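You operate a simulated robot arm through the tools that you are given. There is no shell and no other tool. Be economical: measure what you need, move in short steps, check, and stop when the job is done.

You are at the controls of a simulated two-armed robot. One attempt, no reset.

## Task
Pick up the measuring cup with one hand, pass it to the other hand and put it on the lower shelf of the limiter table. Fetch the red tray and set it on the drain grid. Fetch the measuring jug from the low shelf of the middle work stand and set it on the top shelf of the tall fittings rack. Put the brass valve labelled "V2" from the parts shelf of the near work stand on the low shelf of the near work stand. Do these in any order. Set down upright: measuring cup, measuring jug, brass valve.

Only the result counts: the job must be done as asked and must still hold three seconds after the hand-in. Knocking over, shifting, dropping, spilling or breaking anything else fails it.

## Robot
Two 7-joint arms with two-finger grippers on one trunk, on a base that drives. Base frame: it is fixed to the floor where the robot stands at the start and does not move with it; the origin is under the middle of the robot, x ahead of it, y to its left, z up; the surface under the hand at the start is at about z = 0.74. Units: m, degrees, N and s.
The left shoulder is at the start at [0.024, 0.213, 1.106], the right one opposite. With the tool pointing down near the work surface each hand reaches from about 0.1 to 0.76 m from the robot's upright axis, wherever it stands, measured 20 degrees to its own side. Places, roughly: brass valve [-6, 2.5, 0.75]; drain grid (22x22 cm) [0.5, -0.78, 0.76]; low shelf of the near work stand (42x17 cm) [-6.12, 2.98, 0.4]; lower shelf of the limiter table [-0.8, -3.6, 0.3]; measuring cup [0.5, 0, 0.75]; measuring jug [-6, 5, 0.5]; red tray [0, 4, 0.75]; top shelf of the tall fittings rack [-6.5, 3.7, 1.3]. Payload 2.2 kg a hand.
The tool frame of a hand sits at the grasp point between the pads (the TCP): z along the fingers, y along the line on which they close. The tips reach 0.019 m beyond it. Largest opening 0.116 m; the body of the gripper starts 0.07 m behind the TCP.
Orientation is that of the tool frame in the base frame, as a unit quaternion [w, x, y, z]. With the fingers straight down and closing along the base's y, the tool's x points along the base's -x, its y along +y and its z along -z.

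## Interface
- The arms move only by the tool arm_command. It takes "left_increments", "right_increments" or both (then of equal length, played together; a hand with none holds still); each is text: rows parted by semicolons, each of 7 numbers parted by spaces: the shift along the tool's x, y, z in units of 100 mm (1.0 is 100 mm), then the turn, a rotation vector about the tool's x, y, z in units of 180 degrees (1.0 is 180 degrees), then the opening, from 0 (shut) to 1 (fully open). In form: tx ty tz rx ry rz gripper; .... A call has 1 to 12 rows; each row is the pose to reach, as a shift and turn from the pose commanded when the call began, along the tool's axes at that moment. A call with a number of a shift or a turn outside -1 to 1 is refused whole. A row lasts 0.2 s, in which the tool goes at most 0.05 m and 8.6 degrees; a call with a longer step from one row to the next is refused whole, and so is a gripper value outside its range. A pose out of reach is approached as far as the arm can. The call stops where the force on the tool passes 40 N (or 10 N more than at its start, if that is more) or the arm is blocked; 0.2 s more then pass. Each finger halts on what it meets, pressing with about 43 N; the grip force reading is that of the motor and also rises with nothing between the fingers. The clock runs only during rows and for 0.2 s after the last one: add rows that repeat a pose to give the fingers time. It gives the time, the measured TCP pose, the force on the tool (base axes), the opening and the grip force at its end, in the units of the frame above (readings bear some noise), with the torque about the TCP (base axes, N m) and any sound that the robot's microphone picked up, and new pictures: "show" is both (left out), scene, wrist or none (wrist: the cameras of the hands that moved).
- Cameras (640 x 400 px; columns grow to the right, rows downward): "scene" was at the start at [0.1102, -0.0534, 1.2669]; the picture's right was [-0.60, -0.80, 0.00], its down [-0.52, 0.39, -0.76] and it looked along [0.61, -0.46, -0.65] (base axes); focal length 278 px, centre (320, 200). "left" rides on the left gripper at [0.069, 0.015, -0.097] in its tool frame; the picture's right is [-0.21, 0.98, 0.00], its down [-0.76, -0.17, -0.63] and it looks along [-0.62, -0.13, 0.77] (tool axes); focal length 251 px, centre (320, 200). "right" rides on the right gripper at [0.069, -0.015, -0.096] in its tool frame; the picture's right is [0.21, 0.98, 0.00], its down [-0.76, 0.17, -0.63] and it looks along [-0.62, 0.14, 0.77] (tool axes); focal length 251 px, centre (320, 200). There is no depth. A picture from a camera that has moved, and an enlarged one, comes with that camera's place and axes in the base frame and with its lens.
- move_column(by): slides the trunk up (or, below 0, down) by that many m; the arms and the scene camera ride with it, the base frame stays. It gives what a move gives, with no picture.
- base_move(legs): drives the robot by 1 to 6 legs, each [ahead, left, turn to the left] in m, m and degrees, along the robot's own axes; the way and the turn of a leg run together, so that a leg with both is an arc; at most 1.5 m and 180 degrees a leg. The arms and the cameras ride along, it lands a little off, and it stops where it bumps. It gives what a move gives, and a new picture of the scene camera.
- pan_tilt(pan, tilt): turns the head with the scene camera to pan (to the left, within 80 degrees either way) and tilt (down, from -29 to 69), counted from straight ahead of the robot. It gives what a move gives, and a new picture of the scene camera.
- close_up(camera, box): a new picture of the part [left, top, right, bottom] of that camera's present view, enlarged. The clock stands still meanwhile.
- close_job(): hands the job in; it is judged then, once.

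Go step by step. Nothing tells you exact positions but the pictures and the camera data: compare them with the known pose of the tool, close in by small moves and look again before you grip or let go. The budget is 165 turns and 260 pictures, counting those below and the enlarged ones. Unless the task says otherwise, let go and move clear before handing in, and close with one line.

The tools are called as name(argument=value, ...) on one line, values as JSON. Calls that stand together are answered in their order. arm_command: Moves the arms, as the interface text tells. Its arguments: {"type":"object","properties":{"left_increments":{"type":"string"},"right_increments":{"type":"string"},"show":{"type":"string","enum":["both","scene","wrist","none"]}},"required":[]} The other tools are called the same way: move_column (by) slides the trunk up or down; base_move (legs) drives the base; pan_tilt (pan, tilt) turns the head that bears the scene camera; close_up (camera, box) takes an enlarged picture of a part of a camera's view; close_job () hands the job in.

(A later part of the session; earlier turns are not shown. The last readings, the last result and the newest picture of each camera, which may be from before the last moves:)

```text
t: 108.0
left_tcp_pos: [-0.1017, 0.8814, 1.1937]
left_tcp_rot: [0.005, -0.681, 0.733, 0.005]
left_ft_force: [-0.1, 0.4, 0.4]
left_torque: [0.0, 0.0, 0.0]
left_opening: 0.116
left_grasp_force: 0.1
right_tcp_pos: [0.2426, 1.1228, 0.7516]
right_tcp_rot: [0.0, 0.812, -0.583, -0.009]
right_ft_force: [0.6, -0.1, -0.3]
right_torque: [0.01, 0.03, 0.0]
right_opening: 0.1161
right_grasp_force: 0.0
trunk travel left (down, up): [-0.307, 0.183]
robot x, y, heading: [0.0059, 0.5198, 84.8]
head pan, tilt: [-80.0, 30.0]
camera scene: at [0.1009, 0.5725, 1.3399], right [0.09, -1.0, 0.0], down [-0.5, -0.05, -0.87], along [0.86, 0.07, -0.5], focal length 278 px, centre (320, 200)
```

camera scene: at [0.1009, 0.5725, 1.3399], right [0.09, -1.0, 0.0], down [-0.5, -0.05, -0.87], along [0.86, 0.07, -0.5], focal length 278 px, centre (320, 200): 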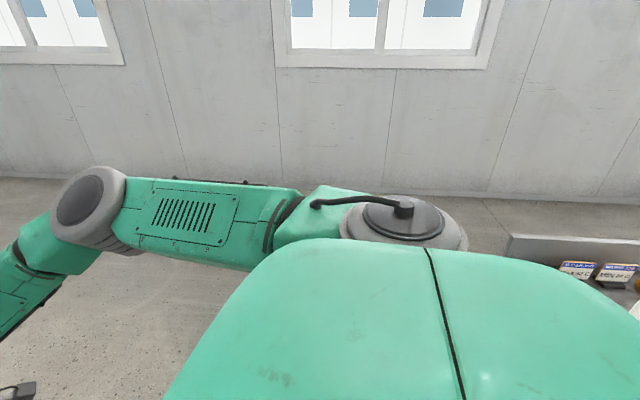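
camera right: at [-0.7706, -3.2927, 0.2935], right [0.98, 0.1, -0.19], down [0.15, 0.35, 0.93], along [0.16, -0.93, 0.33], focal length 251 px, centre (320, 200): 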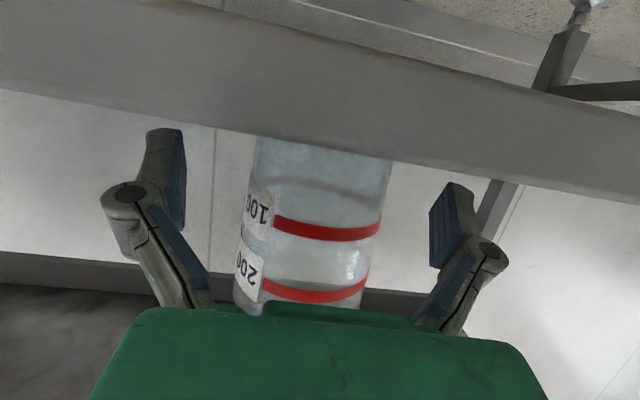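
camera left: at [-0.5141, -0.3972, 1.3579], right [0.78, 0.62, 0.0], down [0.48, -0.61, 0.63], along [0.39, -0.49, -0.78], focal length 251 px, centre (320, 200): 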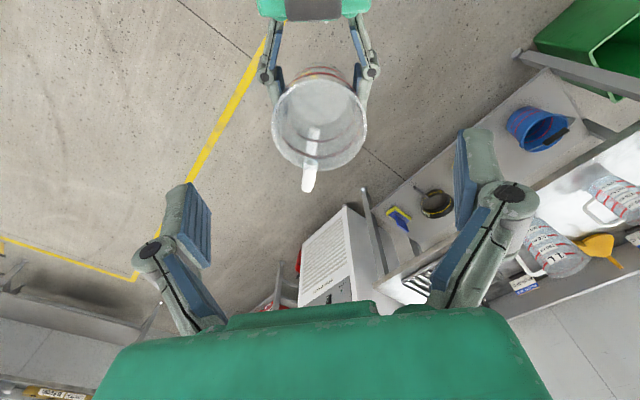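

The aisle between the left-hand sink (x ≈ -0.8, up to y ≈ 2.1) and the cart (x ≥ 0.25, y ≈ 2.4) is passable. I'll raise the trunk and drive up the middle, then slide left.

move_column(by=0.18)

pan_tilt(pan=0, tilt=30)

base_move(legs=[[0, 0, 10], [1.5, 0, 0], [0.45, 0, 0], [0.6, 0.45, 0]])

```text
t: 110.0
left_tcp_pos: [-0.1003, 0.8824, 1.3723]
left_tcp_rot: [0.006, -0.68, 0.733, 0.004]
left_ft_force: [0.8, -0.6, -0.2]
left_torque: [0.01, 0.01, -0.03]
left_opening: 0.1161
left_grasp_force: 0.1
right_tcp_pos: [0.2424, 1.123, 0.9318]
right_tcp_rot: [-0.001, 0.812, -0.583, -0.01]
right_ft_force: [0.0, 0.0, 0.2]
right_torque: [-0.03, 0.02, 0.0]
right_opening: 0.116
right_grasp_force: 0.0
trunk travel left (down, up): [-0.487, 0.003]
robot x, y, heading: [0.0082, 0.5179, 84.7]
head pan, tilt: [-80.0, 30.0]
```

```text
t: 111.5
left_tcp_pos: [-0.101, 0.8815, 1.3734]
left_tcp_rot: [0.006, -0.68, 0.733, 0.005]
left_ft_force: [-0.7, -0.2, -0.6]
left_torque: [-0.01, 0.01, 0.0]
left_opening: 0.1158
left_grasp_force: 0.1
right_tcp_pos: [0.2423, 1.1232, 0.9306]
right_tcp_rot: [-0.002, 0.812, -0.583, -0.009]
right_ft_force: [-0.3, -0.2, 0.0]
right_torque: [-0.01, 0.01, 0.0]
right_opening: 0.116
right_grasp_force: 0.1
trunk travel left (down, up): [-0.487, 0.003]
robot x, y, heading: [0.006, 0.5205, 84.8]
head pan, tilt: [0.0, 30.0]
camera scene: at [0.0186, 0.6556, 1.5195], right [1.0, -0.09, 0.0], down [-0.04, -0.5, -0.86], along [0.08, 0.86, -0.5], focal length 278 px, centre (320, 200)
```

scene: 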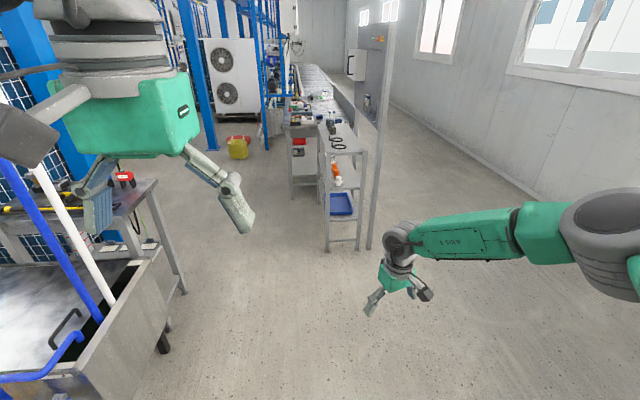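

```text
t: 125.4
left_tcp_pos: [-0.8321, 3.3094, 1.3745]
left_tcp_rot: [-0.004, 0.735, -0.678, -0.007]
left_ft_force: [-0.2, -0.3, -0.3]
left_torque: [0.02, 0.07, 0.01]
left_opening: 0.116
left_grasp_force: 0.0
right_tcp_pos: [-0.5326, 3.6007, 0.93]
right_tcp_rot: [0.002, 0.856, -0.518, -0.012]
right_ft_force: [0.7, 0.2, 0.1]
right_torque: [-0.01, 0.07, 0.02]
right_opening: 0.116
right_grasp_force: 0.1
trunk travel left (down, up): [-0.487, 0.003]
robot x, y, heading: [-0.6812, 2.9676, 94.0]
head pan, tilt: [0.0, 30.0]
camera scene: at [-0.6836, 3.1042, 1.5196], right [1.0, 0.07, 0.0], down [0.03, -0.5, -0.86], along [-0.06, 0.86, -0.5], focal length 278 px, centre (320, 200)
```

scene: 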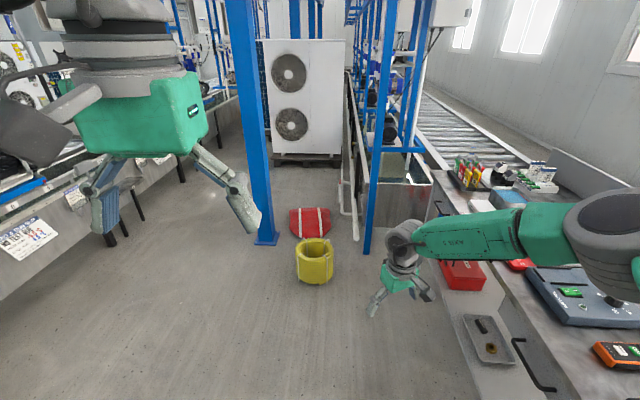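

The bench is now on the right, beyond x ≈ -0.1. I'll look right for the red tray.

pan_tilt(pan=-50, tilt=40)

```text
t: 126.6
left_tcp_pos: [-0.8239, 3.3056, 1.3756]
left_tcp_rot: [-0.003, 0.734, -0.679, -0.009]
left_ft_force: [0.5, 0.9, 0.5]
left_torque: [0.01, 0.07, 0.02]
left_opening: 0.116
left_grasp_force: 0.0
right_tcp_pos: [-0.5287, 3.5987, 0.931]
right_tcp_rot: [0.001, 0.855, -0.518, -0.014]
right_ft_force: [0.1, 0.5, 0.8]
right_torque: [0.0, 0.05, -0.02]
right_opening: 0.1157
right_grasp_force: 0.1
trunk travel left (down, up): [-0.487, 0.003]
robot x, y, heading: [-0.674, 2.9695, 93.9]
head pan, tilt: [-50.0, 40.0]
camera scene: at [-0.606, 3.0745, 1.5036], right [0.7, -0.72, 0.0], down [-0.47, -0.45, -0.76], along [0.54, 0.53, -0.65], focal length 278 px, centre (320, 200)
```

scene: 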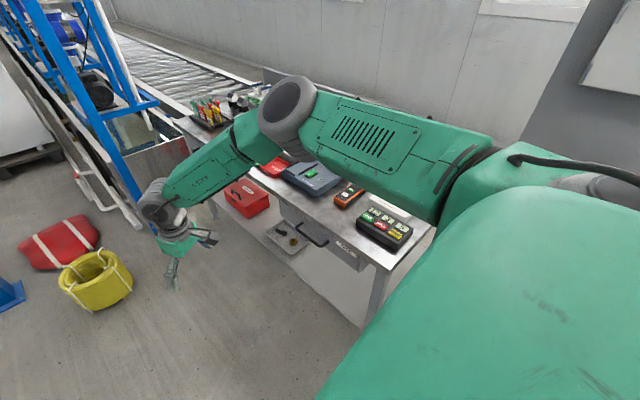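

The tray is hidden by the right arm. I'll move up alongside, a bit farther from the bench, and turn to face it.

base_move(legs=[[0.75, 0.17, 0], [0, 0, -94]])

pan_tilt(pan=0, tilt=35)

```text
t: 134.7
left_tcp_pos: [-0.5618, 3.8487, 1.375]
left_tcp_rot: [0.009, -0.02, 1.0, 0.005]
left_ft_force: [0.2, 0.2, -0.1]
left_torque: [0.05, -0.04, -0.02]
left_opening: 0.1161
left_grasp_force: 0.2
right_tcp_pos: [-0.2795, 3.5402, 0.9312]
right_tcp_rot: [0.009, -0.219, 0.976, 0.011]
right_ft_force: [0.4, -0.5, -0.6]
right_torque: [0.04, -0.01, 0.0]
right_opening: 0.1161
right_grasp_force: 0.0
trunk travel left (down, up): [-0.487, 0.003]
robot x, y, heading: [-0.9061, 3.7158, 1.9]
head pan, tilt: [-50.0, 40.0]
camera scene: at [-0.8015, 3.6452, 1.504], right [-0.74, -0.67, 0.0], down [-0.43, 0.48, -0.76], along [0.51, -0.57, -0.65], focal length 278 px, centre (320, 200)
```

scene: 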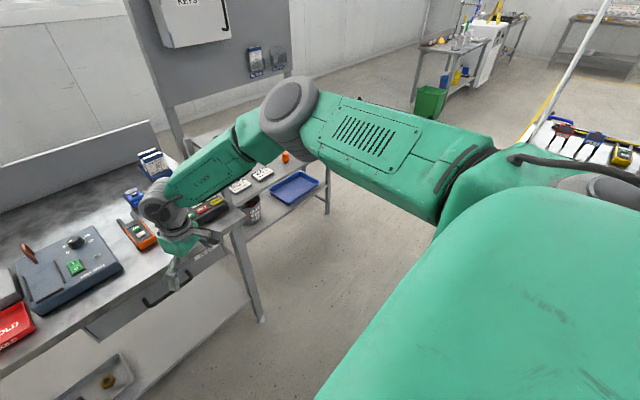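

```text
t: 135.9
left_tcp_pos: [-0.5658, 3.8515, 1.3765]
left_tcp_rot: [0.011, -0.019, 1.0, 0.004]
left_ft_force: [-0.5, -0.7, 0.0]
left_torque: [0.0, -0.01, 0.0]
left_opening: 0.1162
left_grasp_force: 0.2
right_tcp_pos: [-0.2816, 3.5422, 0.933]
right_tcp_rot: [0.01, -0.219, 0.976, 0.011]
right_ft_force: [-0.3, -0.8, -1.1]
right_torque: [0.02, 0.02, 0.01]
right_opening: 0.1159
right_grasp_force: 0.0
trunk travel left (down, up): [-0.487, 0.003]
robot x, y, heading: [-0.9026, 3.7133, 1.8]
head pan, tilt: [0.0, 35.0]
camera scene: at [-0.77, 3.7133, 1.5117], right [0.03, -1.0, 0.0], down [-0.58, -0.02, -0.82], along [0.82, 0.03, -0.58], focal length 278 px, centre (320, 200)
```

scene: 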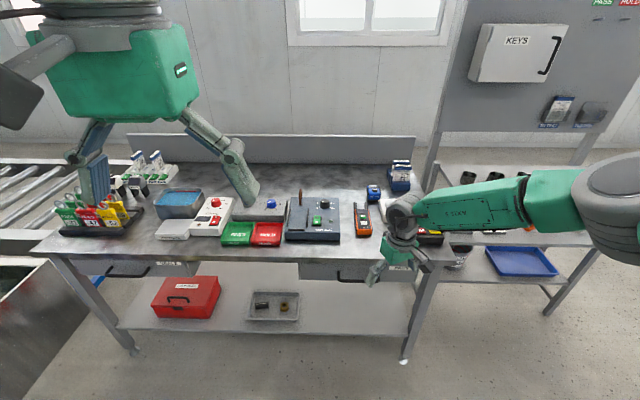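

There's a red tray beside a green one on the bench edge. I'll zoom in.

close_up(camera="scene", box=[180, 170, 380, 295])

```text
3.20 times, centred on (280, 232) of scene
camera zoom: at [-0.77, 3.7133, 1.5117], right [0.03, -1.0, 0.0], down [-0.58, -0.02, -0.82], along [0.82, 0.03, -0.58], focal length 889 px, centre (448, 96)
```

zoom: 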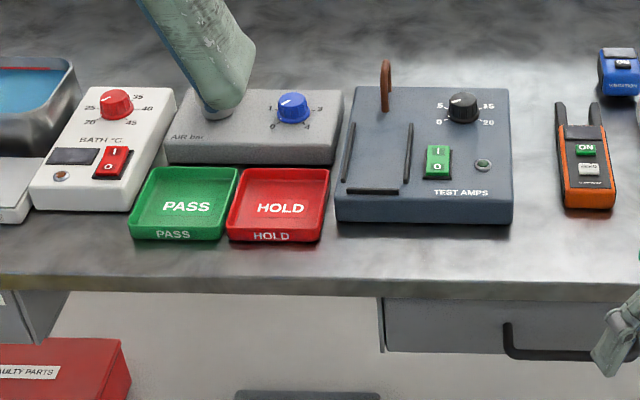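

The red "HOLD" tray, about 12×11 cm and shallow, is centred near (0.05, 3.956) with its front wall near x ≈ 0. I'll pinch the front wall with the left hand, so I'll test a 90° left-hand yaw and lift the right hand out of the way.

arm_command(left_increments="0 0 0.2 0 0 -0.045 1;0 0 0.4 0 0 -0.09 1;0 0 0.6 0 0 -0.135 1;0 0 0.8 0 0 -0.18 1;0 0 1 0 0 -0.225 1;0 0 1 0 0 -0.27 1;0 0 1 0 0 -0.315 1;0 0 1 0 0 -0.36 1;0 0 1 0 0 -0.405 1;0 0 1 0 0 -0.45 1;0 0 1 0 0 -0.49 1;0 0 1 0 0 -0.49 1", right_increments="0.1 0 -0.2 0 0 0 1;0.2 0 -0.4 0 0 0 1;0.3 0 -0.6 0 0 0 1;0.4 0 -0.8 0 0 0 1;0.5 0 -1 0 0 0 1;0.6 0 -1 0 0 0 1;0.7 0 -1 0 0 0 1;0.8 0 -1 0 0 0 1;0.9 0 -1 0 0 0 1;1 0 -1 0 0 0 1;1 0 -1 0 0 0 1;1 0 -1 0 0 0 1", show="none")

```text
t: 138.5
left_tcp_pos: [-0.5632, 3.8556, 1.2756]
left_tcp_rot: [-0.009, 0.712, -0.703, 0.005]
left_ft_force: [0.1, -0.9, 0.8]
left_torque: [0.05, -0.01, -0.02]
left_opening: 0.1158
left_grasp_force: 0.2
right_tcp_pos: [-0.3751, 3.4991, 1.0324]
right_tcp_rot: [0.01, -0.219, 0.976, 0.009]
right_ft_force: [0.8, 0.7, -0.3]
right_torque: [-0.02, -0.02, 0.01]
right_opening: 0.1159
right_grasp_force: 0.0
trunk travel left (down, up): [-0.487, 0.003]
robot x, y, heading: [-0.9039, 3.7112, 1.8]
head pan, tilt: [0.0, 35.0]
```

The yaw works. I'll raise the right hand a bit more, drop the trunk to working height, and close in on the bench.

arm_command(right_increments="0.1 0 -0.3 0 0 0 1;0.2 0 -0.6 0 0 0 1;0.3 0 -0.9 0 0 0 1;0.4 0 -1 0 0 0 1", show="none")

move_column(by=-0.23)

base_move(legs=[[0.3, 0.03, -1.8]])

close_up(camera="left", box=[0, 0, 640, 400])

```text
t: 139.5
left_tcp_pos: [-0.5644, 3.8549, 1.2756]
left_tcp_rot: [-0.01, 0.711, -0.703, 0.006]
left_ft_force: [0.4, 0.5, 0.7]
left_torque: [0.04, 0.0, 0.0]
left_opening: 0.1159
left_grasp_force: 0.1
right_tcp_pos: [-0.4131, 3.4802, 1.132]
right_tcp_rot: [0.011, -0.219, 0.976, 0.009]
right_ft_force: [-0.8, -0.5, -0.7]
right_torque: [-0.03, -0.01, 0.03]
right_opening: 0.116
right_grasp_force: 0.0
trunk travel left (down, up): [-0.487, 0.003]
robot x, y, heading: [-0.9039, 3.715, 1.7]
head pan, tilt: [0.0, 35.0]
```

```text
t: 141.9
left_tcp_pos: [-0.5637, 3.8547, 1.046]
left_tcp_rot: [-0.01, 0.711, -0.703, 0.006]
left_ft_force: [1.1, 0.2, -0.8]
left_torque: [-0.01, 0.0, 0.03]
left_opening: 0.1157
left_grasp_force: 0.1
right_tcp_pos: [-0.4132, 3.4806, 0.9012]
right_tcp_rot: [0.011, -0.218, 0.976, 0.009]
right_ft_force: [0.4, 0.3, -0.2]
right_torque: [0.0, -0.01, 0.0]
right_opening: 0.1162
right_grasp_force: 0.1
trunk travel left (down, up): [-0.257, 0.233]
robot x, y, heading: [-0.9035, 3.7151, 1.8]
head pan, tilt: [0.0, 35.0]
```

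```text
t: 144.0
left_tcp_pos: [-0.2607, 3.8798, 1.0462]
left_tcp_rot: [0.009, -0.7, 0.714, -0.005]
left_ft_force: [0.8, 0.7, 0.5]
left_torque: [-0.01, 0.04, -0.01]
left_opening: 0.1161
left_grasp_force: 0.0
right_tcp_pos: [-0.1212, 3.5, 0.9]
right_tcp_rot: [0.01, -0.205, 0.979, 0.009]
right_ft_force: [-0.4, -0.9, -0.2]
right_torque: [0.0, 0.01, -0.02]
right_opening: 0.1159
right_grasp_force: 0.1
trunk travel left (down, up): [-0.257, 0.233]
robot x, y, heading: [-0.6059, 3.7487, -0.0]
head pan, tilt: [0.0, 35.0]
camera scene: at [-0.473, 3.7476, 1.2818], right [0.0, -1.0, 0.0], down [-0.58, 0.0, -0.82], along [0.82, 0.0, -0.58], focal length 278 px, centre (320, 200)
```

scene: 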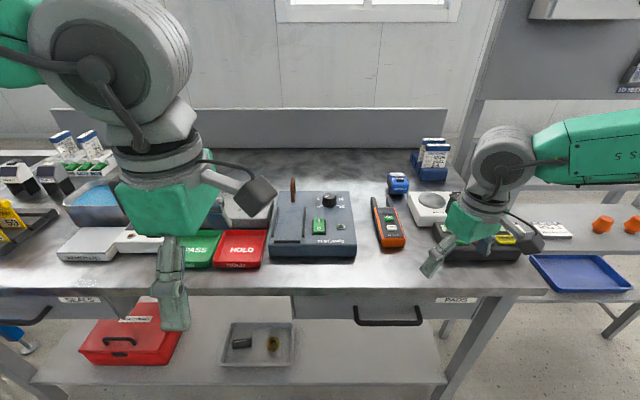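

```text
1.00 times, centred on (320, 200) of left (not enlarged: the box is as wide or as high as the picture)
camera zoom: at [-0.2787, 3.8094, 1.1419], right [-0.97, 0.23, -0.02], down [0.17, 0.75, 0.64], along [0.16, 0.62, -0.77], focal length 251 px, centre (320, 200)
```

zoom: 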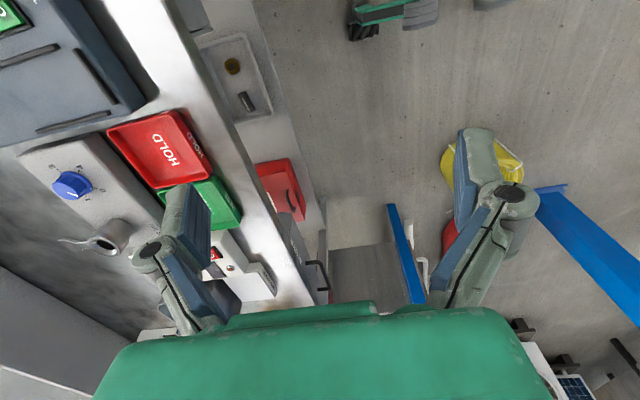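

The tray front wall is near (-0.025, 3.942). I'll move the left hand above it in two steps.

arm_command(left_increments="-0.2 -0.4 0 0 0 0 1;-0.4 -0.8 0 0 0 0 1;-0.6 -1 0 0 0 0 1", show="none")

arm_command(left_increments="0 -0.4 0.3 0 0 0 1;0 -0.8 0.6 0 0 0 1;0 -1 1 0 0 0 1;0 -1 1 0 0 0 1")

```text
t: 144.8
left_tcp_pos: [-0.1626, 3.938, 1.0488]
left_tcp_rot: [0.01, -0.7, 0.714, -0.007]
left_ft_force: [-0.2, 0.5, 0.6]
left_torque: [0.0, 0.0, 0.01]
left_opening: 0.1161
left_grasp_force: 0.1
right_tcp_pos: [-0.123, 3.5012, 0.9028]
right_tcp_rot: [0.012, -0.204, 0.979, 0.008]
right_ft_force: [-0.1, -1.1, -0.2]
right_torque: [-0.04, 0.03, 0.02]
right_opening: 0.1159
right_grasp_force: 0.1
trunk travel left (down, up): [-0.257, 0.233]
robot x, y, heading: [-0.6077, 3.7518, 0.0]
head pan, tilt: [0.0, 35.0]
```

```text
t: 145.8
left_tcp_pos: [-0.0603, 3.9308, 0.9522]
left_tcp_rot: [0.011, -0.7, 0.714, -0.007]
left_ft_force: [-0.2, 0.0, 0.0]
left_torque: [-0.02, 0.01, 0.03]
left_opening: 0.1159
left_grasp_force: 0.2
right_tcp_pos: [-0.1235, 3.5016, 0.9018]
right_tcp_rot: [0.012, -0.205, 0.979, 0.008]
right_ft_force: [-0.6, 0.7, 0.0]
right_torque: [-0.01, 0.03, 0.07]
right_opening: 0.1161
right_grasp_force: 0.0
trunk travel left (down, up): [-0.257, 0.233]
robot x, y, heading: [-0.6024, 3.7493, 0.3]
head pan, tilt: [0.0, 35.0]
camera scene: at [-0.4731, 3.7495, 1.2819], right [0.0, -1.0, 0.0], down [-0.58, 0.0, -0.82], along [0.82, 0.0, -0.58], focal length 278 px, centre (320, 200)
camera left: at [-0.0785, 3.8616, 1.0479], right [-0.97, 0.23, -0.02], down [0.16, 0.75, 0.64], along [0.17, 0.62, -0.77], focal length 251 px, centre (320, 200)
```

scene: 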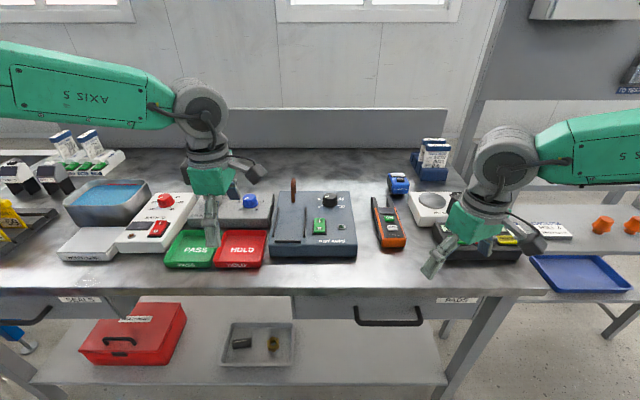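
left: 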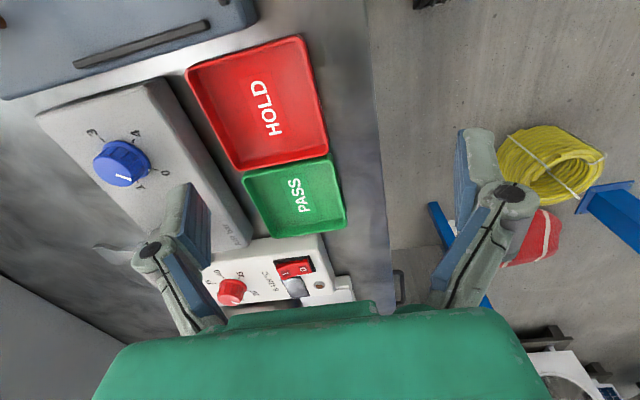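

The two cameras disagree on the wall's x by about 3 cm, so I'll zoom in to measure.

close_up(camera="scene", box=[160, 190, 320, 290])

close_up(camera="left", box=[160, 10, 400, 160])

```text
4.00 times, centred on (240, 240) of scene
camera zoom: at [-0.4731, 3.7495, 1.2819], right [0.0, -1.0, 0.0], down [-0.58, 0.0, -0.82], along [0.82, 0.0, -0.58], focal length 1112 px, centre (640, 40)
```

zoom: 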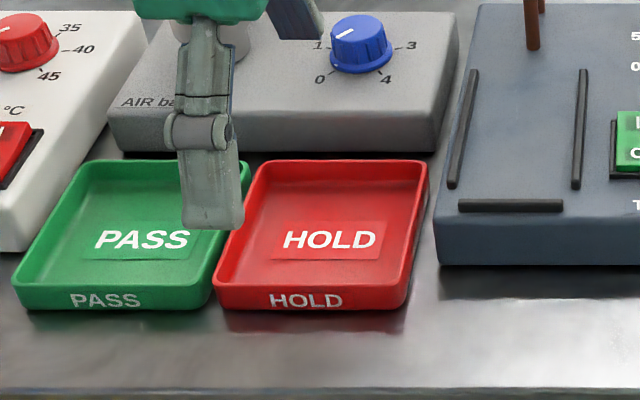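

```text
2.67 times, centred on (280, 85) of left
camera zoom: at [-0.0785, 3.8616, 1.0479], right [-0.97, 0.23, -0.02], down [0.16, 0.75, 0.64], along [0.17, 0.62, -0.77], focal length 670 px, centre (427, 507)
```

zoom: 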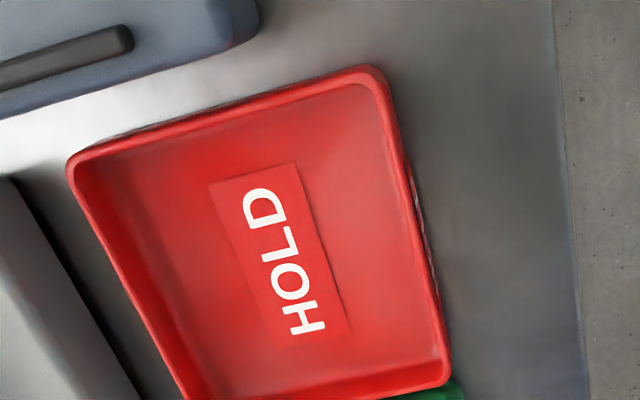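

Intersecting the two rays puts the tray rim at z ≈ 0.822, x ≈ -0.052, y ≈ 3.929, so this bench is higher (about 0.80). I'll descend partway and look again.

arm_command(left_increments="0 -0.08 0.3 0 0 0 1;0 -0.08 0.6 0 0 0 1;0 -0.08 0.9 0 0 0 1", show="wrist")

close_up(camera="scene", box=[160, 190, 320, 290])

```text
t: 146.6
left_tcp_pos: [-0.0481, 3.936, 0.8625]
left_tcp_rot: [0.01, -0.7, 0.714, -0.006]
left_ft_force: [-0.6, 0.2, -1.1]
left_torque: [0.0, 0.01, -0.01]
left_opening: 0.1161
left_grasp_force: 0.1
right_tcp_pos: [-0.1232, 3.501, 0.9011]
right_tcp_rot: [0.012, -0.204, 0.979, 0.008]
right_ft_force: [-0.8, -0.5, -0.4]
right_torque: [0.02, 0.01, -0.03]
right_opening: 0.1158
right_grasp_force: 0.1
trunk travel left (down, up): [-0.257, 0.233]
robot x, y, heading: [-0.6037, 3.7473, 0.3]
head pan, tilt: [0.0, 35.0]
camera left: at [-0.0661, 3.8666, 0.9581], right [-0.97, 0.23, -0.02], down [0.17, 0.75, 0.64], along [0.17, 0.62, -0.77], focal length 251 px, centre (320, 200)
```

left: 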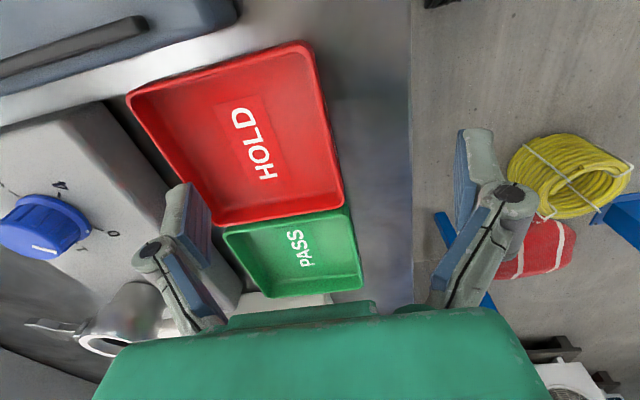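

```text
4.00 times, centred on (240, 240) of scene
camera zoom: at [-0.4713, 3.7494, 1.2816], right [0.0, -1.0, 0.0], down [-0.58, 0.0, -0.82], along [0.82, 0.0, -0.58], focal length 1112 px, centre (640, 40)
```

zoom: 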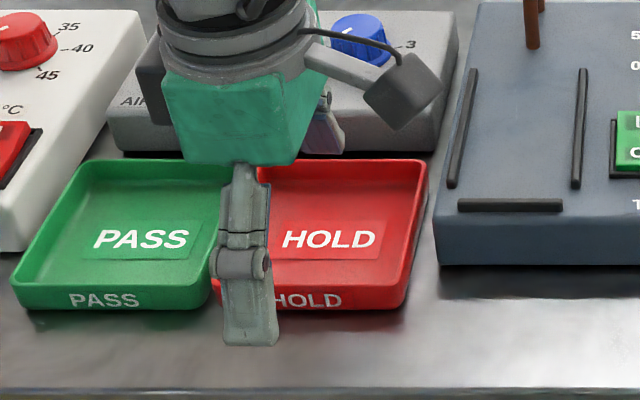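

The front wall is at x ≈ -0.052, centred at y ≈ 3.923, right between the fingers. I'll centre, descend to z ≈ 0.828, and close.

arm_command(left_increments="0.12 0.03 0 0 0 0 1;0.12 0.03 0.12 0 0 0 1;0.12 0.03 0.24 0 0 0 1;0.12 0.03 0.34 0 0 0 1;0.12 0.03 0.34 0 0 0 1", show="wrist")

close_up(camera="scene", box=[160, 190, 320, 290])

```text
t: 147.8
left_tcp_pos: [-0.0519, 3.9238, 0.8286]
left_tcp_rot: [0.011, -0.7, 0.714, -0.008]
left_ft_force: [0.1, 0.9, 0.1]
left_torque: [0.03, -0.03, -0.01]
left_opening: 0.116
left_grasp_force: 0.0
right_tcp_pos: [-0.1237, 3.5008, 0.9017]
right_tcp_rot: [0.011, -0.206, 0.979, 0.008]
right_ft_force: [0.7, -0.1, 0.0]
right_torque: [0.0, 0.01, -0.01]
right_opening: 0.116
right_grasp_force: 0.0
trunk travel left (down, up): [-0.257, 0.233]
robot x, y, heading: [-0.6076, 3.7469, 0.2]
head pan, tilt: [0.0, 35.0]
camera left: at [-0.0712, 3.8549, 0.9236], right [-0.97, 0.23, -0.02], down [0.17, 0.75, 0.64], along [0.17, 0.62, -0.77], focal length 251 px, centre (320, 200)
```

left: 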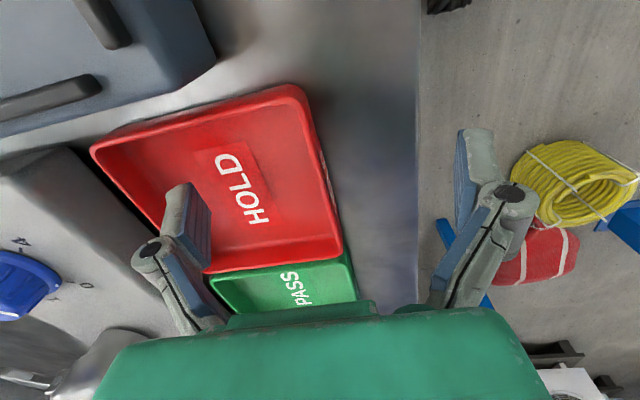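

```text
4.00 times, centred on (240, 240) of scene
camera zoom: at [-0.4724, 3.7491, 1.2817], right [0.0, -1.0, 0.0], down [-0.58, 0.0, -0.82], along [0.82, 0.0, -0.58], focal length 1112 px, centre (640, 40)
```

zoom: 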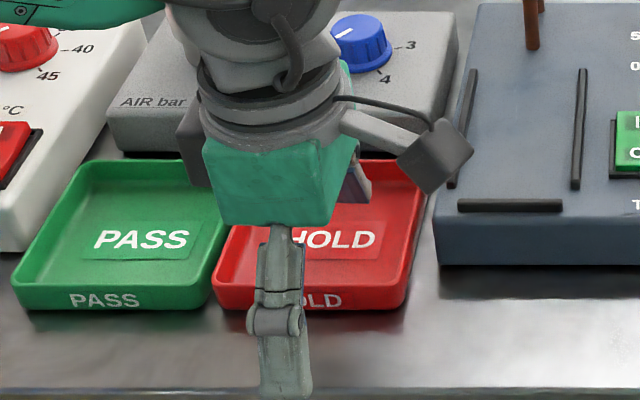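

The inner finger is inside the tray and the outer one in front. Closing on the wall.

arm_command(left_increments="0 0 0 0 0 0 0.7;0 0 0 0 0 0 0.4;0 0 0 0 0 0 0.1;0 0 0 0 0 0 0;0 0 0 0 0 0 0;0 0 0 0 0 0 0", show="wrist")

```text
t: 149.2
left_tcp_pos: [-0.0523, 3.9253, 0.8283]
left_tcp_rot: [0.011, -0.7, 0.714, -0.007]
left_ft_force: [0.4, -0.4, -0.8]
left_torque: [-0.01, 0.0, 0.01]
left_opening: 0.0062
left_grasp_force: 32.9
right_tcp_pos: [-0.123, 3.5018, 0.9018]
right_tcp_rot: [0.011, -0.204, 0.979, 0.009]
right_ft_force: [0.3, 0.2, 0.4]
right_torque: [-0.04, -0.02, -0.01]
right_opening: 0.1162
right_grasp_force: 0.1
trunk travel left (down, up): [-0.257, 0.233]
robot x, y, heading: [-0.6017, 3.7473, 0.4]
head pan, tilt: [0.0, 35.0]
camera left: at [-0.071, 3.855, 0.9236], right [-0.97, 0.23, -0.02], down [0.17, 0.75, 0.64], along [0.17, 0.62, -0.77], focal length 251 px, centre (320, 200)
```

left: 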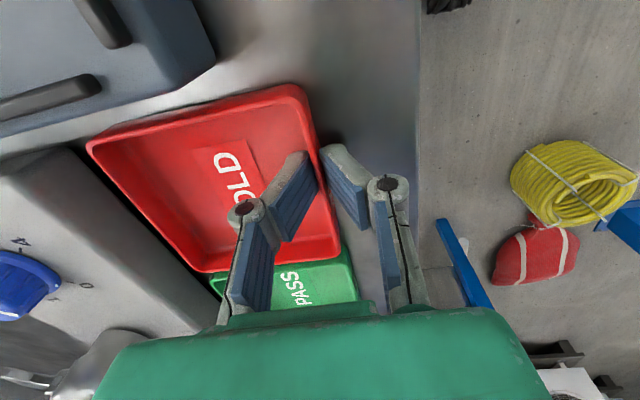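

The wall is pinched (opening 6 mm). I'll lift a little and check.

arm_command(left_increments="0 0 0 0 0 0 0;0 0 -0.15 0 0 0 0;0 0 -0.3 0 0 0 0;0 0 -0.5 0 0 0 0", show="both")

```text
t: 150.2
left_tcp_pos: [-0.052, 3.924, 0.8783]
left_tcp_rot: [0.01, -0.701, 0.713, -0.007]
left_ft_force: [-0.2, 0.4, -1.4]
left_torque: [0.0, 0.07, 0.0]
left_opening: 0.0061
left_grasp_force: 32.2
right_tcp_pos: [-0.1235, 3.5008, 0.9019]
right_tcp_rot: [0.011, -0.205, 0.979, 0.009]
right_ft_force: [-0.8, 0.1, -0.4]
right_torque: [0.02, -0.05, 0.0]
right_opening: 0.116
right_grasp_force: 0.1
trunk travel left (down, up): [-0.257, 0.233]
robot x, y, heading: [-0.6051, 3.7483, 0.3]
head pan, tilt: [0.0, 35.0]
camera scene: at [-0.4726, 3.7491, 1.2818], right [0.0, -1.0, 0.0], down [-0.58, 0.0, -0.82], along [0.82, 0.0, -0.58], focal length 278 px, centre (320, 200)
camera left: at [-0.0706, 3.8538, 0.9744], right [-0.97, 0.23, -0.02], down [0.17, 0.75, 0.64], along [0.17, 0.62, -0.77], focal length 251 px, centre (320, 200)
```

scene: 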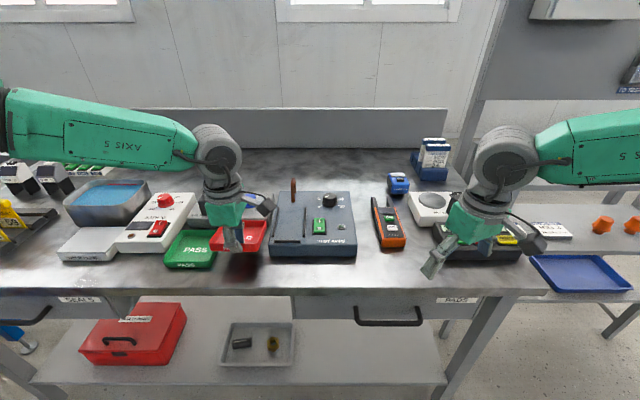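
left: 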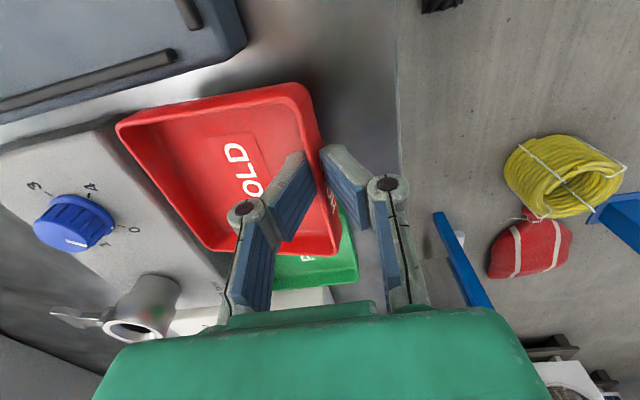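

The tray is held level. I'll raise the trunk, back off, turn toward the bench side and start back down the aisle.

move_column(by=0.2)

base_move(legs=[[-0.3, 0, 0], [0, 0, -90], [0.7, 0, 0], [0.55, 0.68, 0]])

```text
t: 152.4
left_tcp_pos: [-0.0513, 3.9236, 1.0773]
left_tcp_rot: [0.01, -0.7, 0.714, -0.007]
left_ft_force: [0.2, -0.6, -1.0]
left_torque: [-0.02, 0.06, 0.02]
left_opening: 0.0063
left_grasp_force: 33.0
right_tcp_pos: [-0.1223, 3.5014, 1.1023]
right_tcp_rot: [0.011, -0.205, 0.979, 0.009]
right_ft_force: [-0.7, -0.6, 0.6]
right_torque: [-0.01, -0.02, -0.01]
right_opening: 0.116
right_grasp_force: 0.0
trunk travel left (down, up): [-0.457, 0.033]
robot x, y, heading: [-0.6053, 3.7461, 0.3]
head pan, tilt: [0.0, 35.0]
```

```text
t: 161.2
left_tcp_pos: [-0.7261, 2.5764, 1.0812]
left_tcp_rot: [0.003, 0.006, 1.0, -0.015]
left_ft_force: [0.5, -0.2, -2.1]
left_torque: [0.12, 0.01, 0.01]
left_opening: 0.006
left_grasp_force: 32.8
right_tcp_pos: [-1.1502, 2.652, 1.1027]
right_tcp_rot: [0.007, 0.548, 0.837, 0.003]
right_ft_force: [0.2, -0.4, -0.6]
right_torque: [0.04, 0.01, -0.03]
right_opening: 0.1161
right_grasp_force: 0.1
trunk travel left (down, up): [-0.457, 0.033]
robot x, y, heading: [-0.905, 3.1222, -89.2]
head pan, tilt: [0.0, 35.0]
stopped in leg 3: the force on the tool passed its limit at 68 N (the readings are from after the stop); the commanded pose is now the measured one
camera scene: at [-0.9043, 2.9865, 1.4815], right [-1.0, -0.01, 0.0], down [-0.01, 0.58, -0.82], along [0.01, -0.82, -0.58], focal length 278 px, centre (320, 200)
```

scene: 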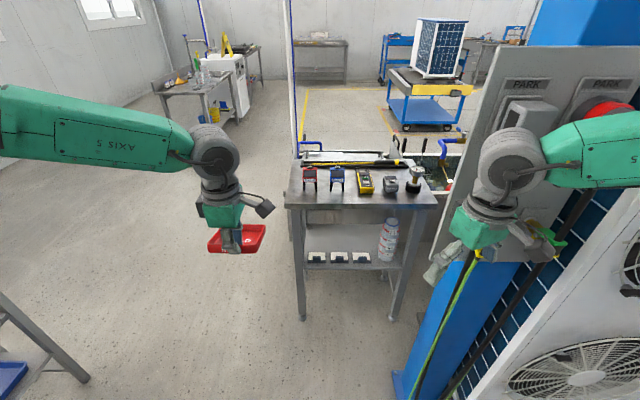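

The right hand bumped a panel on the right. I'll look closely before moving.

close_up(camera="scene", box=[400, 40, 640, 300])

close_up(camera="right", box=[0, 0, 640, 400])

```text
1.54 times, centred on (520, 170) of scene
camera zoom: at [-0.9043, 2.9865, 1.4815], right [-1.0, -0.01, 0.0], down [-0.01, 0.58, -0.82], along [0.01, -0.82, -0.58], focal length 428 px, centre (12, 246)
```

zoom: 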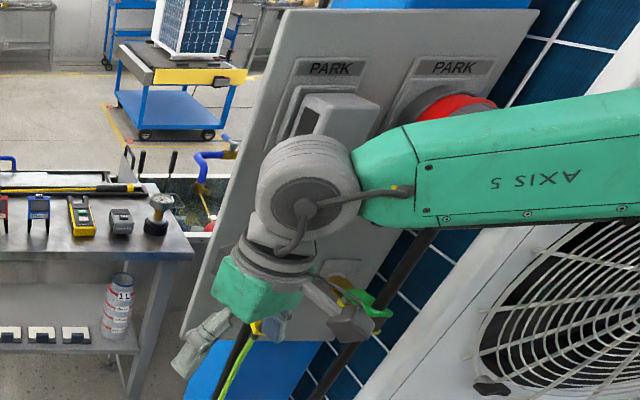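

```text
1.00 times, centred on (320, 200) of right (not enlarged: the box is as wide or as high as the picture)
camera zoom: at [-1.1946, 2.7082, 1.1991], right [0.81, 0.59, 0.01], down [0.45, -0.63, 0.64], along [0.38, -0.51, -0.77], focal length 251 px, centre (320, 200)
```

zoom: 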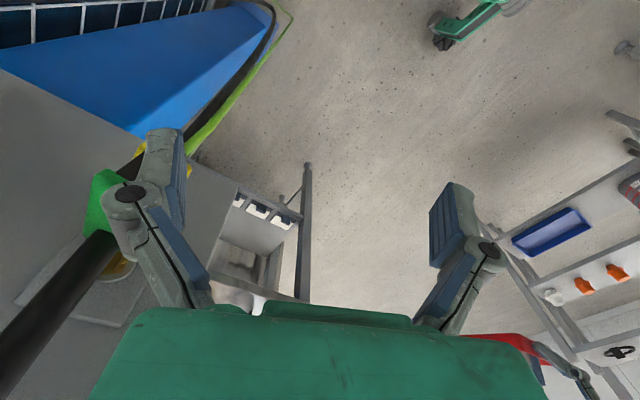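

The right finger met a fixture on the "PARK" panel. I'll back straight away, then slide left well clear of it.

base_move(legs=[[-0.15, 0, 0], [0, 0.35, 0]])

close_up(camera="scene", box=[400, 40, 640, 300])

```text
t: 164.4
left_tcp_pos: [-0.4013, 2.7343, 1.0851]
left_tcp_rot: [0.011, 0.005, 1.0, -0.017]
left_ft_force: [-1.6, -0.3, -0.4]
left_torque: [0.13, -0.12, -0.03]
left_opening: 0.0058
left_grasp_force: 32.4
right_tcp_pos: [-0.8253, 2.8087, 1.0988]
right_tcp_rot: [0.014, 0.546, 0.837, 0.007]
right_ft_force: [-1.0, -0.3, -1.0]
right_torque: [0.0, -0.11, -0.02]
right_opening: 0.1164
right_grasp_force: 0.0
trunk travel left (down, up): [-0.457, 0.033]
robot x, y, heading: [-0.5629, 3.2795, -89.2]
head pan, tilt: [0.0, 35.0]
camera scene: at [-0.5894, 3.1441, 1.4813], right [-1.0, -0.01, -0.02], down [0.01, 0.58, -0.82], along [0.02, -0.82, -0.58], focal length 278 px, centre (320, 200)
```

scene: 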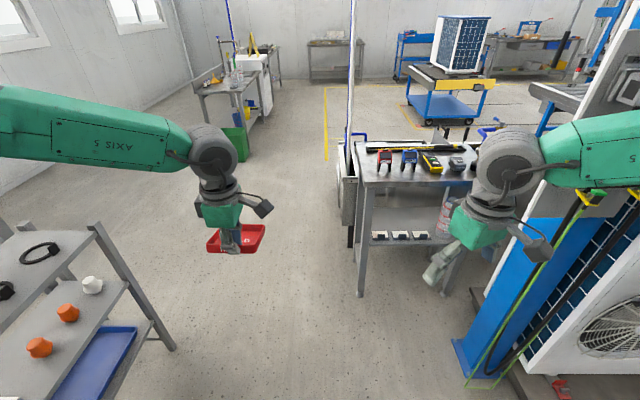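

```text
1.54 times, centred on (520, 170) of scene
camera zoom: at [-0.5894, 3.1441, 1.4813], right [-1.0, -0.01, -0.02], down [0.01, 0.58, -0.82], along [0.02, -0.82, -0.58], focal length 428 px, centre (12, 246)
```

zoom: 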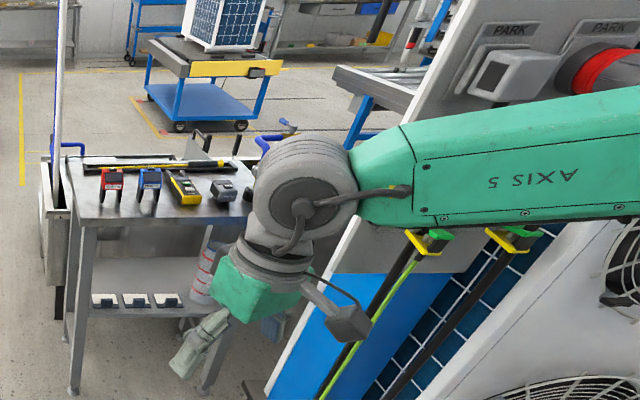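

Both hanging plugs look in place. The corridor at y ≈ 2.4 spans x from -0.8 to 0.21, and there's a tall pole near (-0.75, 1.6), so I'll thread through with small shifts.

base_move(legs=[[0.95, 0.28, 0], [0.3, 0.27, 0]])

```text
t: 171.6
left_tcp_pos: [0.1571, 1.5121, 1.0891]
left_tcp_rot: [0.014, 0.003, 1.0, -0.019]
left_ft_force: [-2.2, 0.0, -1.5]
left_torque: [0.09, -0.1, -0.03]
left_opening: 0.0057
left_grasp_force: 32.3
right_tcp_pos: [-0.2682, 1.5826, 1.0997]
right_tcp_rot: [0.016, 0.546, 0.838, 0.007]
right_ft_force: [-1.9, -1.4, 0.0]
right_torque: [0.0, -0.19, -0.02]
right_opening: 0.1159
right_grasp_force: 0.0
trunk travel left (down, up): [-0.457, 0.033]
robot x, y, heading: [-0.0026, 2.0519, -88.9]
head pan, tilt: [0.0, 35.0]
camera scene: at [-0.0378, 1.917, 1.4813], right [-1.0, -0.02, -0.03], down [0.01, 0.58, -0.82], along [0.03, -0.82, -0.58], focal length 278 px, centre (320, 200)
```

scene: 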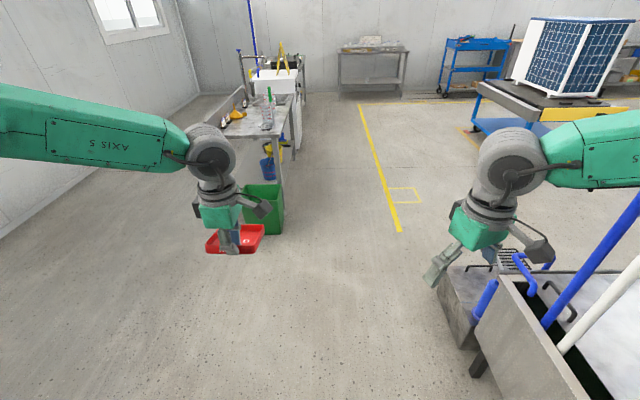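

The robot seems to lean slightly (about 1.5°) since the bump, so I'll check whether anything is caught under or beside the base.

pan_tilt(pan=-60, tilt=65)

pan_tilt(pan=60, tilt=65)

pan_tilt(pan=0, tilt=69)

```text
t: 172.9
left_tcp_pos: [0.211, 1.5161, 1.0827]
left_tcp_rot: [-0.009, 0.001, 1.0, -0.02]
left_ft_force: [0.5, -1.1, -1.3]
left_torque: [0.14, 0.08, 0.01]
left_opening: 0.0061
left_grasp_force: 32.6
right_tcp_pos: [-0.2124, 1.5866, 1.1126]
right_tcp_rot: [-0.001, 0.543, 0.84, -0.006]
right_ft_force: [0.2, 0.3, 0.1]
right_torque: [-0.01, 0.03, 0.04]
right_opening: 0.1162
right_grasp_force: 0.1
trunk travel left (down, up): [-0.457, 0.033]
robot x, y, heading: [0.0043, 2.0506, -88.8]
head pan, tilt: [-60.0, 65.0]
camera scene: at [-0.0229, 1.9736, 1.4428], right [-0.52, 0.85, 0.01], down [0.77, 0.47, -0.44], along [-0.38, -0.22, -0.9], focal length 278 px, centre (320, 200)
```

scene: 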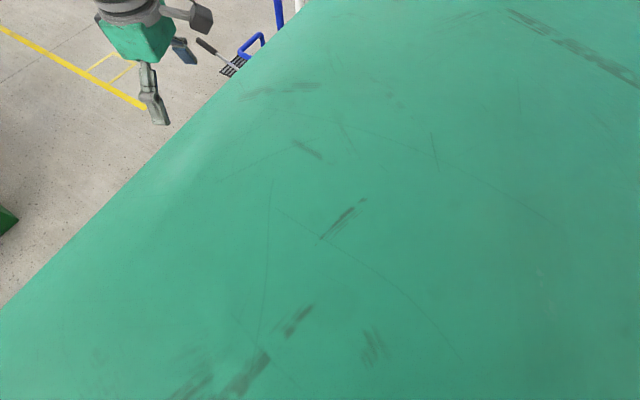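

```text
t: 174.9
left_tcp_pos: [0.1947, 1.5149, 1.0847]
left_tcp_rot: [-0.003, 0.004, 1.0, -0.021]
left_ft_force: [0.7, -0.4, -1.1]
left_torque: [0.08, 0.07, 0.03]
left_opening: 0.0061
left_grasp_force: 32.6
right_tcp_pos: [-0.2299, 1.5873, 1.1092]
right_tcp_rot: [0.004, 0.545, 0.839, -0.004]
right_ft_force: [0.2, -0.5, 0.6]
right_torque: [0.0, 0.06, 0.0]
right_opening: 0.1162
right_grasp_force: 0.1
trunk travel left (down, up): [-0.457, 0.033]
robot x, y, heading: [-0.0038, 2.0485, -88.7]
head pan, tilt: [60.0, 65.0]
camera scene: at [0.078, 1.976, 1.4408], right [-0.48, -0.88, 0.0], down [-0.8, 0.44, -0.41], along [0.35, -0.2, -0.91], focal length 278 px, centre (320, 200)
```

scene: 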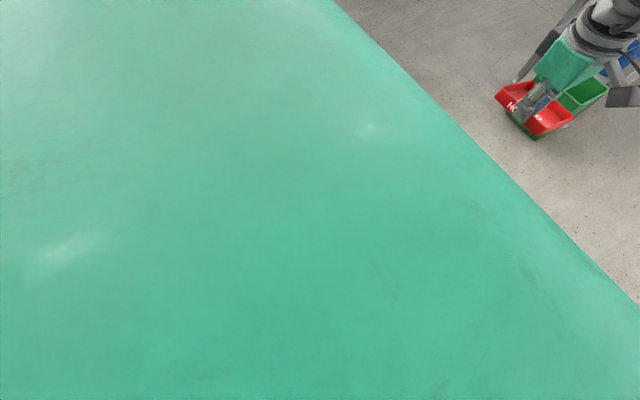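

```text
t: 176.2
left_tcp_pos: [0.1603, 1.5154, 1.0891]
left_tcp_rot: [0.009, 0.006, 1.0, -0.021]
left_ft_force: [-0.4, -0.2, -1.6]
left_torque: [0.08, -0.06, -0.02]
left_opening: 0.0059
left_grasp_force: 32.7
right_tcp_pos: [-0.2639, 1.5863, 1.1033]
right_tcp_rot: [0.014, 0.548, 0.836, 0.004]
right_ft_force: [0.0, -0.5, 0.1]
right_torque: [0.03, -0.09, -0.02]
right_opening: 0.1161
right_grasp_force: 0.0
trunk travel left (down, up): [-0.457, 0.033]
robot x, y, heading: [-0.0055, 2.0474, -89.1]
head pan, tilt: [0.0, 68.8]
camera scene: at [-0.0398, 1.9479, 1.4376], right [-1.0, -0.02, -0.02], down [-0.01, 0.93, -0.36], along [0.03, -0.36, -0.93], focal length 278 px, centre (320, 200)
```

scene: 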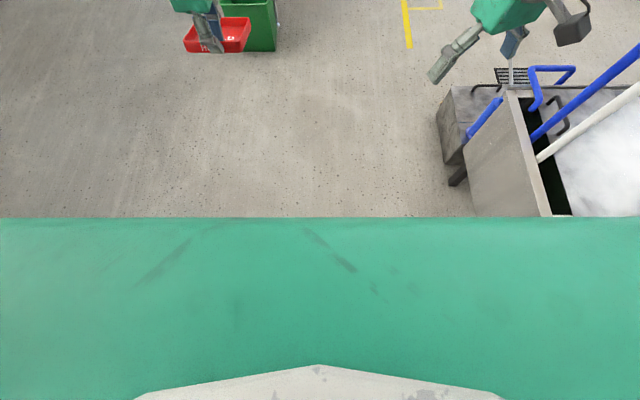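

The body is swaying gently after the strafing moves. I'll lower the trunk and let it settle before going on.

move_column(by=-0.2)

arm_command(left_increments="0 0 0 0 0 0 0;0 0 0 0 0 0 0;0 0 0 0 0 0 0;0 0 0 0 0 0 0;0 0 0 0 0 0 0;0 0 0 0 0 0 0;0 0 0 0 0 0 0;0 0 0 0 0 0 0;0 0 0 0 0 0 0;0 0 0 0 0 0 0;0 0 0 0 0 0 0;0 0 0 0 0 0 0", show="none")

pan_tilt(pan=0, tilt=35)

```text
t: 178.3
left_tcp_pos: [0.2037, 1.5159, 0.8835]
left_tcp_rot: [-0.008, 0.002, 1.0, -0.02]
left_ft_force: [2.3, -0.2, -1.8]
left_torque: [0.08, 0.14, 0.04]
left_opening: 0.0061
left_grasp_force: 32.6
right_tcp_pos: [-0.2214, 1.5869, 0.9119]
right_tcp_rot: [0.0, 0.544, 0.839, -0.006]
right_ft_force: [0.6, -1.1, -0.5]
right_torque: [-0.01, 0.05, 0.01]
right_opening: 0.1159
right_grasp_force: 0.1
trunk travel left (down, up): [-0.257, 0.233]
robot x, y, heading: [-0.0009, 2.0526, -88.9]
head pan, tilt: [0.0, 68.8]
```

```text
t: 180.9
left_tcp_pos: [0.1849, 1.5167, 0.8853]
left_tcp_rot: [0.0, 0.005, 1.0, -0.02]
left_ft_force: [0.6, 0.2, -1.9]
left_torque: [0.09, 0.01, 0.02]
left_opening: 0.0061
left_grasp_force: 33.0
right_tcp_pos: [-0.2404, 1.5873, 0.9081]
right_tcp_rot: [0.006, 0.546, 0.838, -0.001]
right_ft_force: [-0.3, 0.1, 0.0]
right_torque: [0.01, 0.01, 0.0]
right_opening: 0.1163
right_grasp_force: 0.1
trunk travel left (down, up): [-0.257, 0.233]
robot x, y, heading: [-0.0006, 2.0539, -88.7]
head pan, tilt: [0.0, 68.8]
```

```text
t: 181.9
left_tcp_pos: [0.1655, 1.5143, 0.8884]
left_tcp_rot: [0.007, 0.006, 1.0, -0.022]
left_ft_force: [-1.4, -1.3, -0.7]
left_torque: [0.05, -0.04, 0.0]
left_opening: 0.0057
left_grasp_force: 32.6
right_tcp_pos: [-0.2588, 1.5875, 0.904]
right_tcp_rot: [0.012, 0.547, 0.837, 0.004]
right_ft_force: [-0.8, -0.5, -0.6]
right_torque: [-0.01, -0.12, -0.03]
right_opening: 0.116
right_grasp_force: 0.1
trunk travel left (down, up): [-0.257, 0.233]
robot x, y, heading: [-0.0099, 2.0496, -88.6]
head pan, tilt: [0.0, 35.0]
camera scene: at [-0.0175, 1.9172, 1.2815], right [-1.0, -0.02, -0.01], down [0.0, 0.58, -0.82], along [0.02, -0.82, -0.58], focal length 278 px, centre (320, 200)
```

scene: 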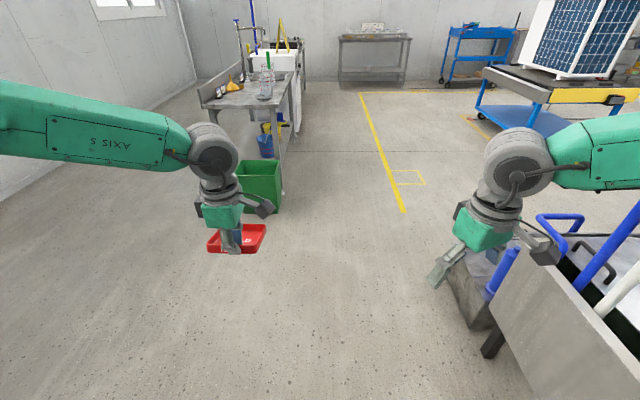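

The sway is dying out, and the skimmer is still standing. I'll drive down the bay, turn well away from the white cabinet, and face the drain grid.

base_move(legs=[[1.0, 0, 0], [1.2, -0.25, 0], [0.8, -0.25, 0], [0, 0, 89]])

```text
t: 200.9
left_tcp_pos: [0.0178, -0.8193, 0.887]
left_tcp_rot: [0.013, -0.684, 0.729, -0.014]
left_ft_force: [0.1, 0.6, -0.8]
left_torque: [0.0, 0.11, 0.02]
left_opening: 0.0061
left_grasp_force: 32.4
right_tcp_pos: [-0.0766, -1.2394, 0.9071]
right_tcp_rot: [0.006, -0.18, 0.984, 0.003]
right_ft_force: [0.1, 0.5, -0.2]
right_torque: [0.01, 0.03, 0.0]
right_opening: 0.1159
right_grasp_force: 0.1
trunk travel left (down, up): [-0.257, 0.233]
robot x, y, heading: [-0.5237, -0.9797, -1.9]
head pan, tilt: [0.0, 35.0]
camera scene: at [-0.3931, -0.9804, 1.2817], right [-0.03, -1.0, 0.0], down [-0.58, 0.02, -0.82], along [0.82, -0.03, -0.58], focal length 278 px, centre (320, 200)
```

scene: 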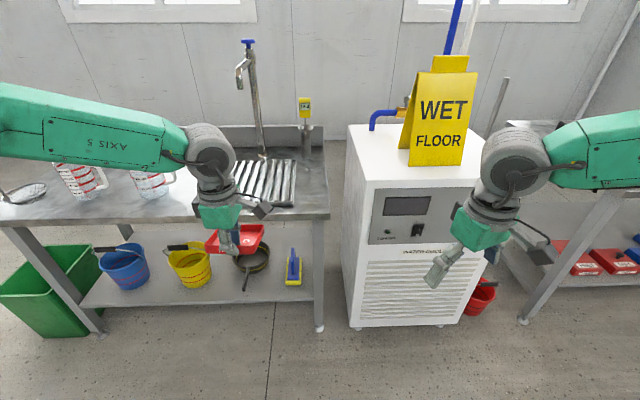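

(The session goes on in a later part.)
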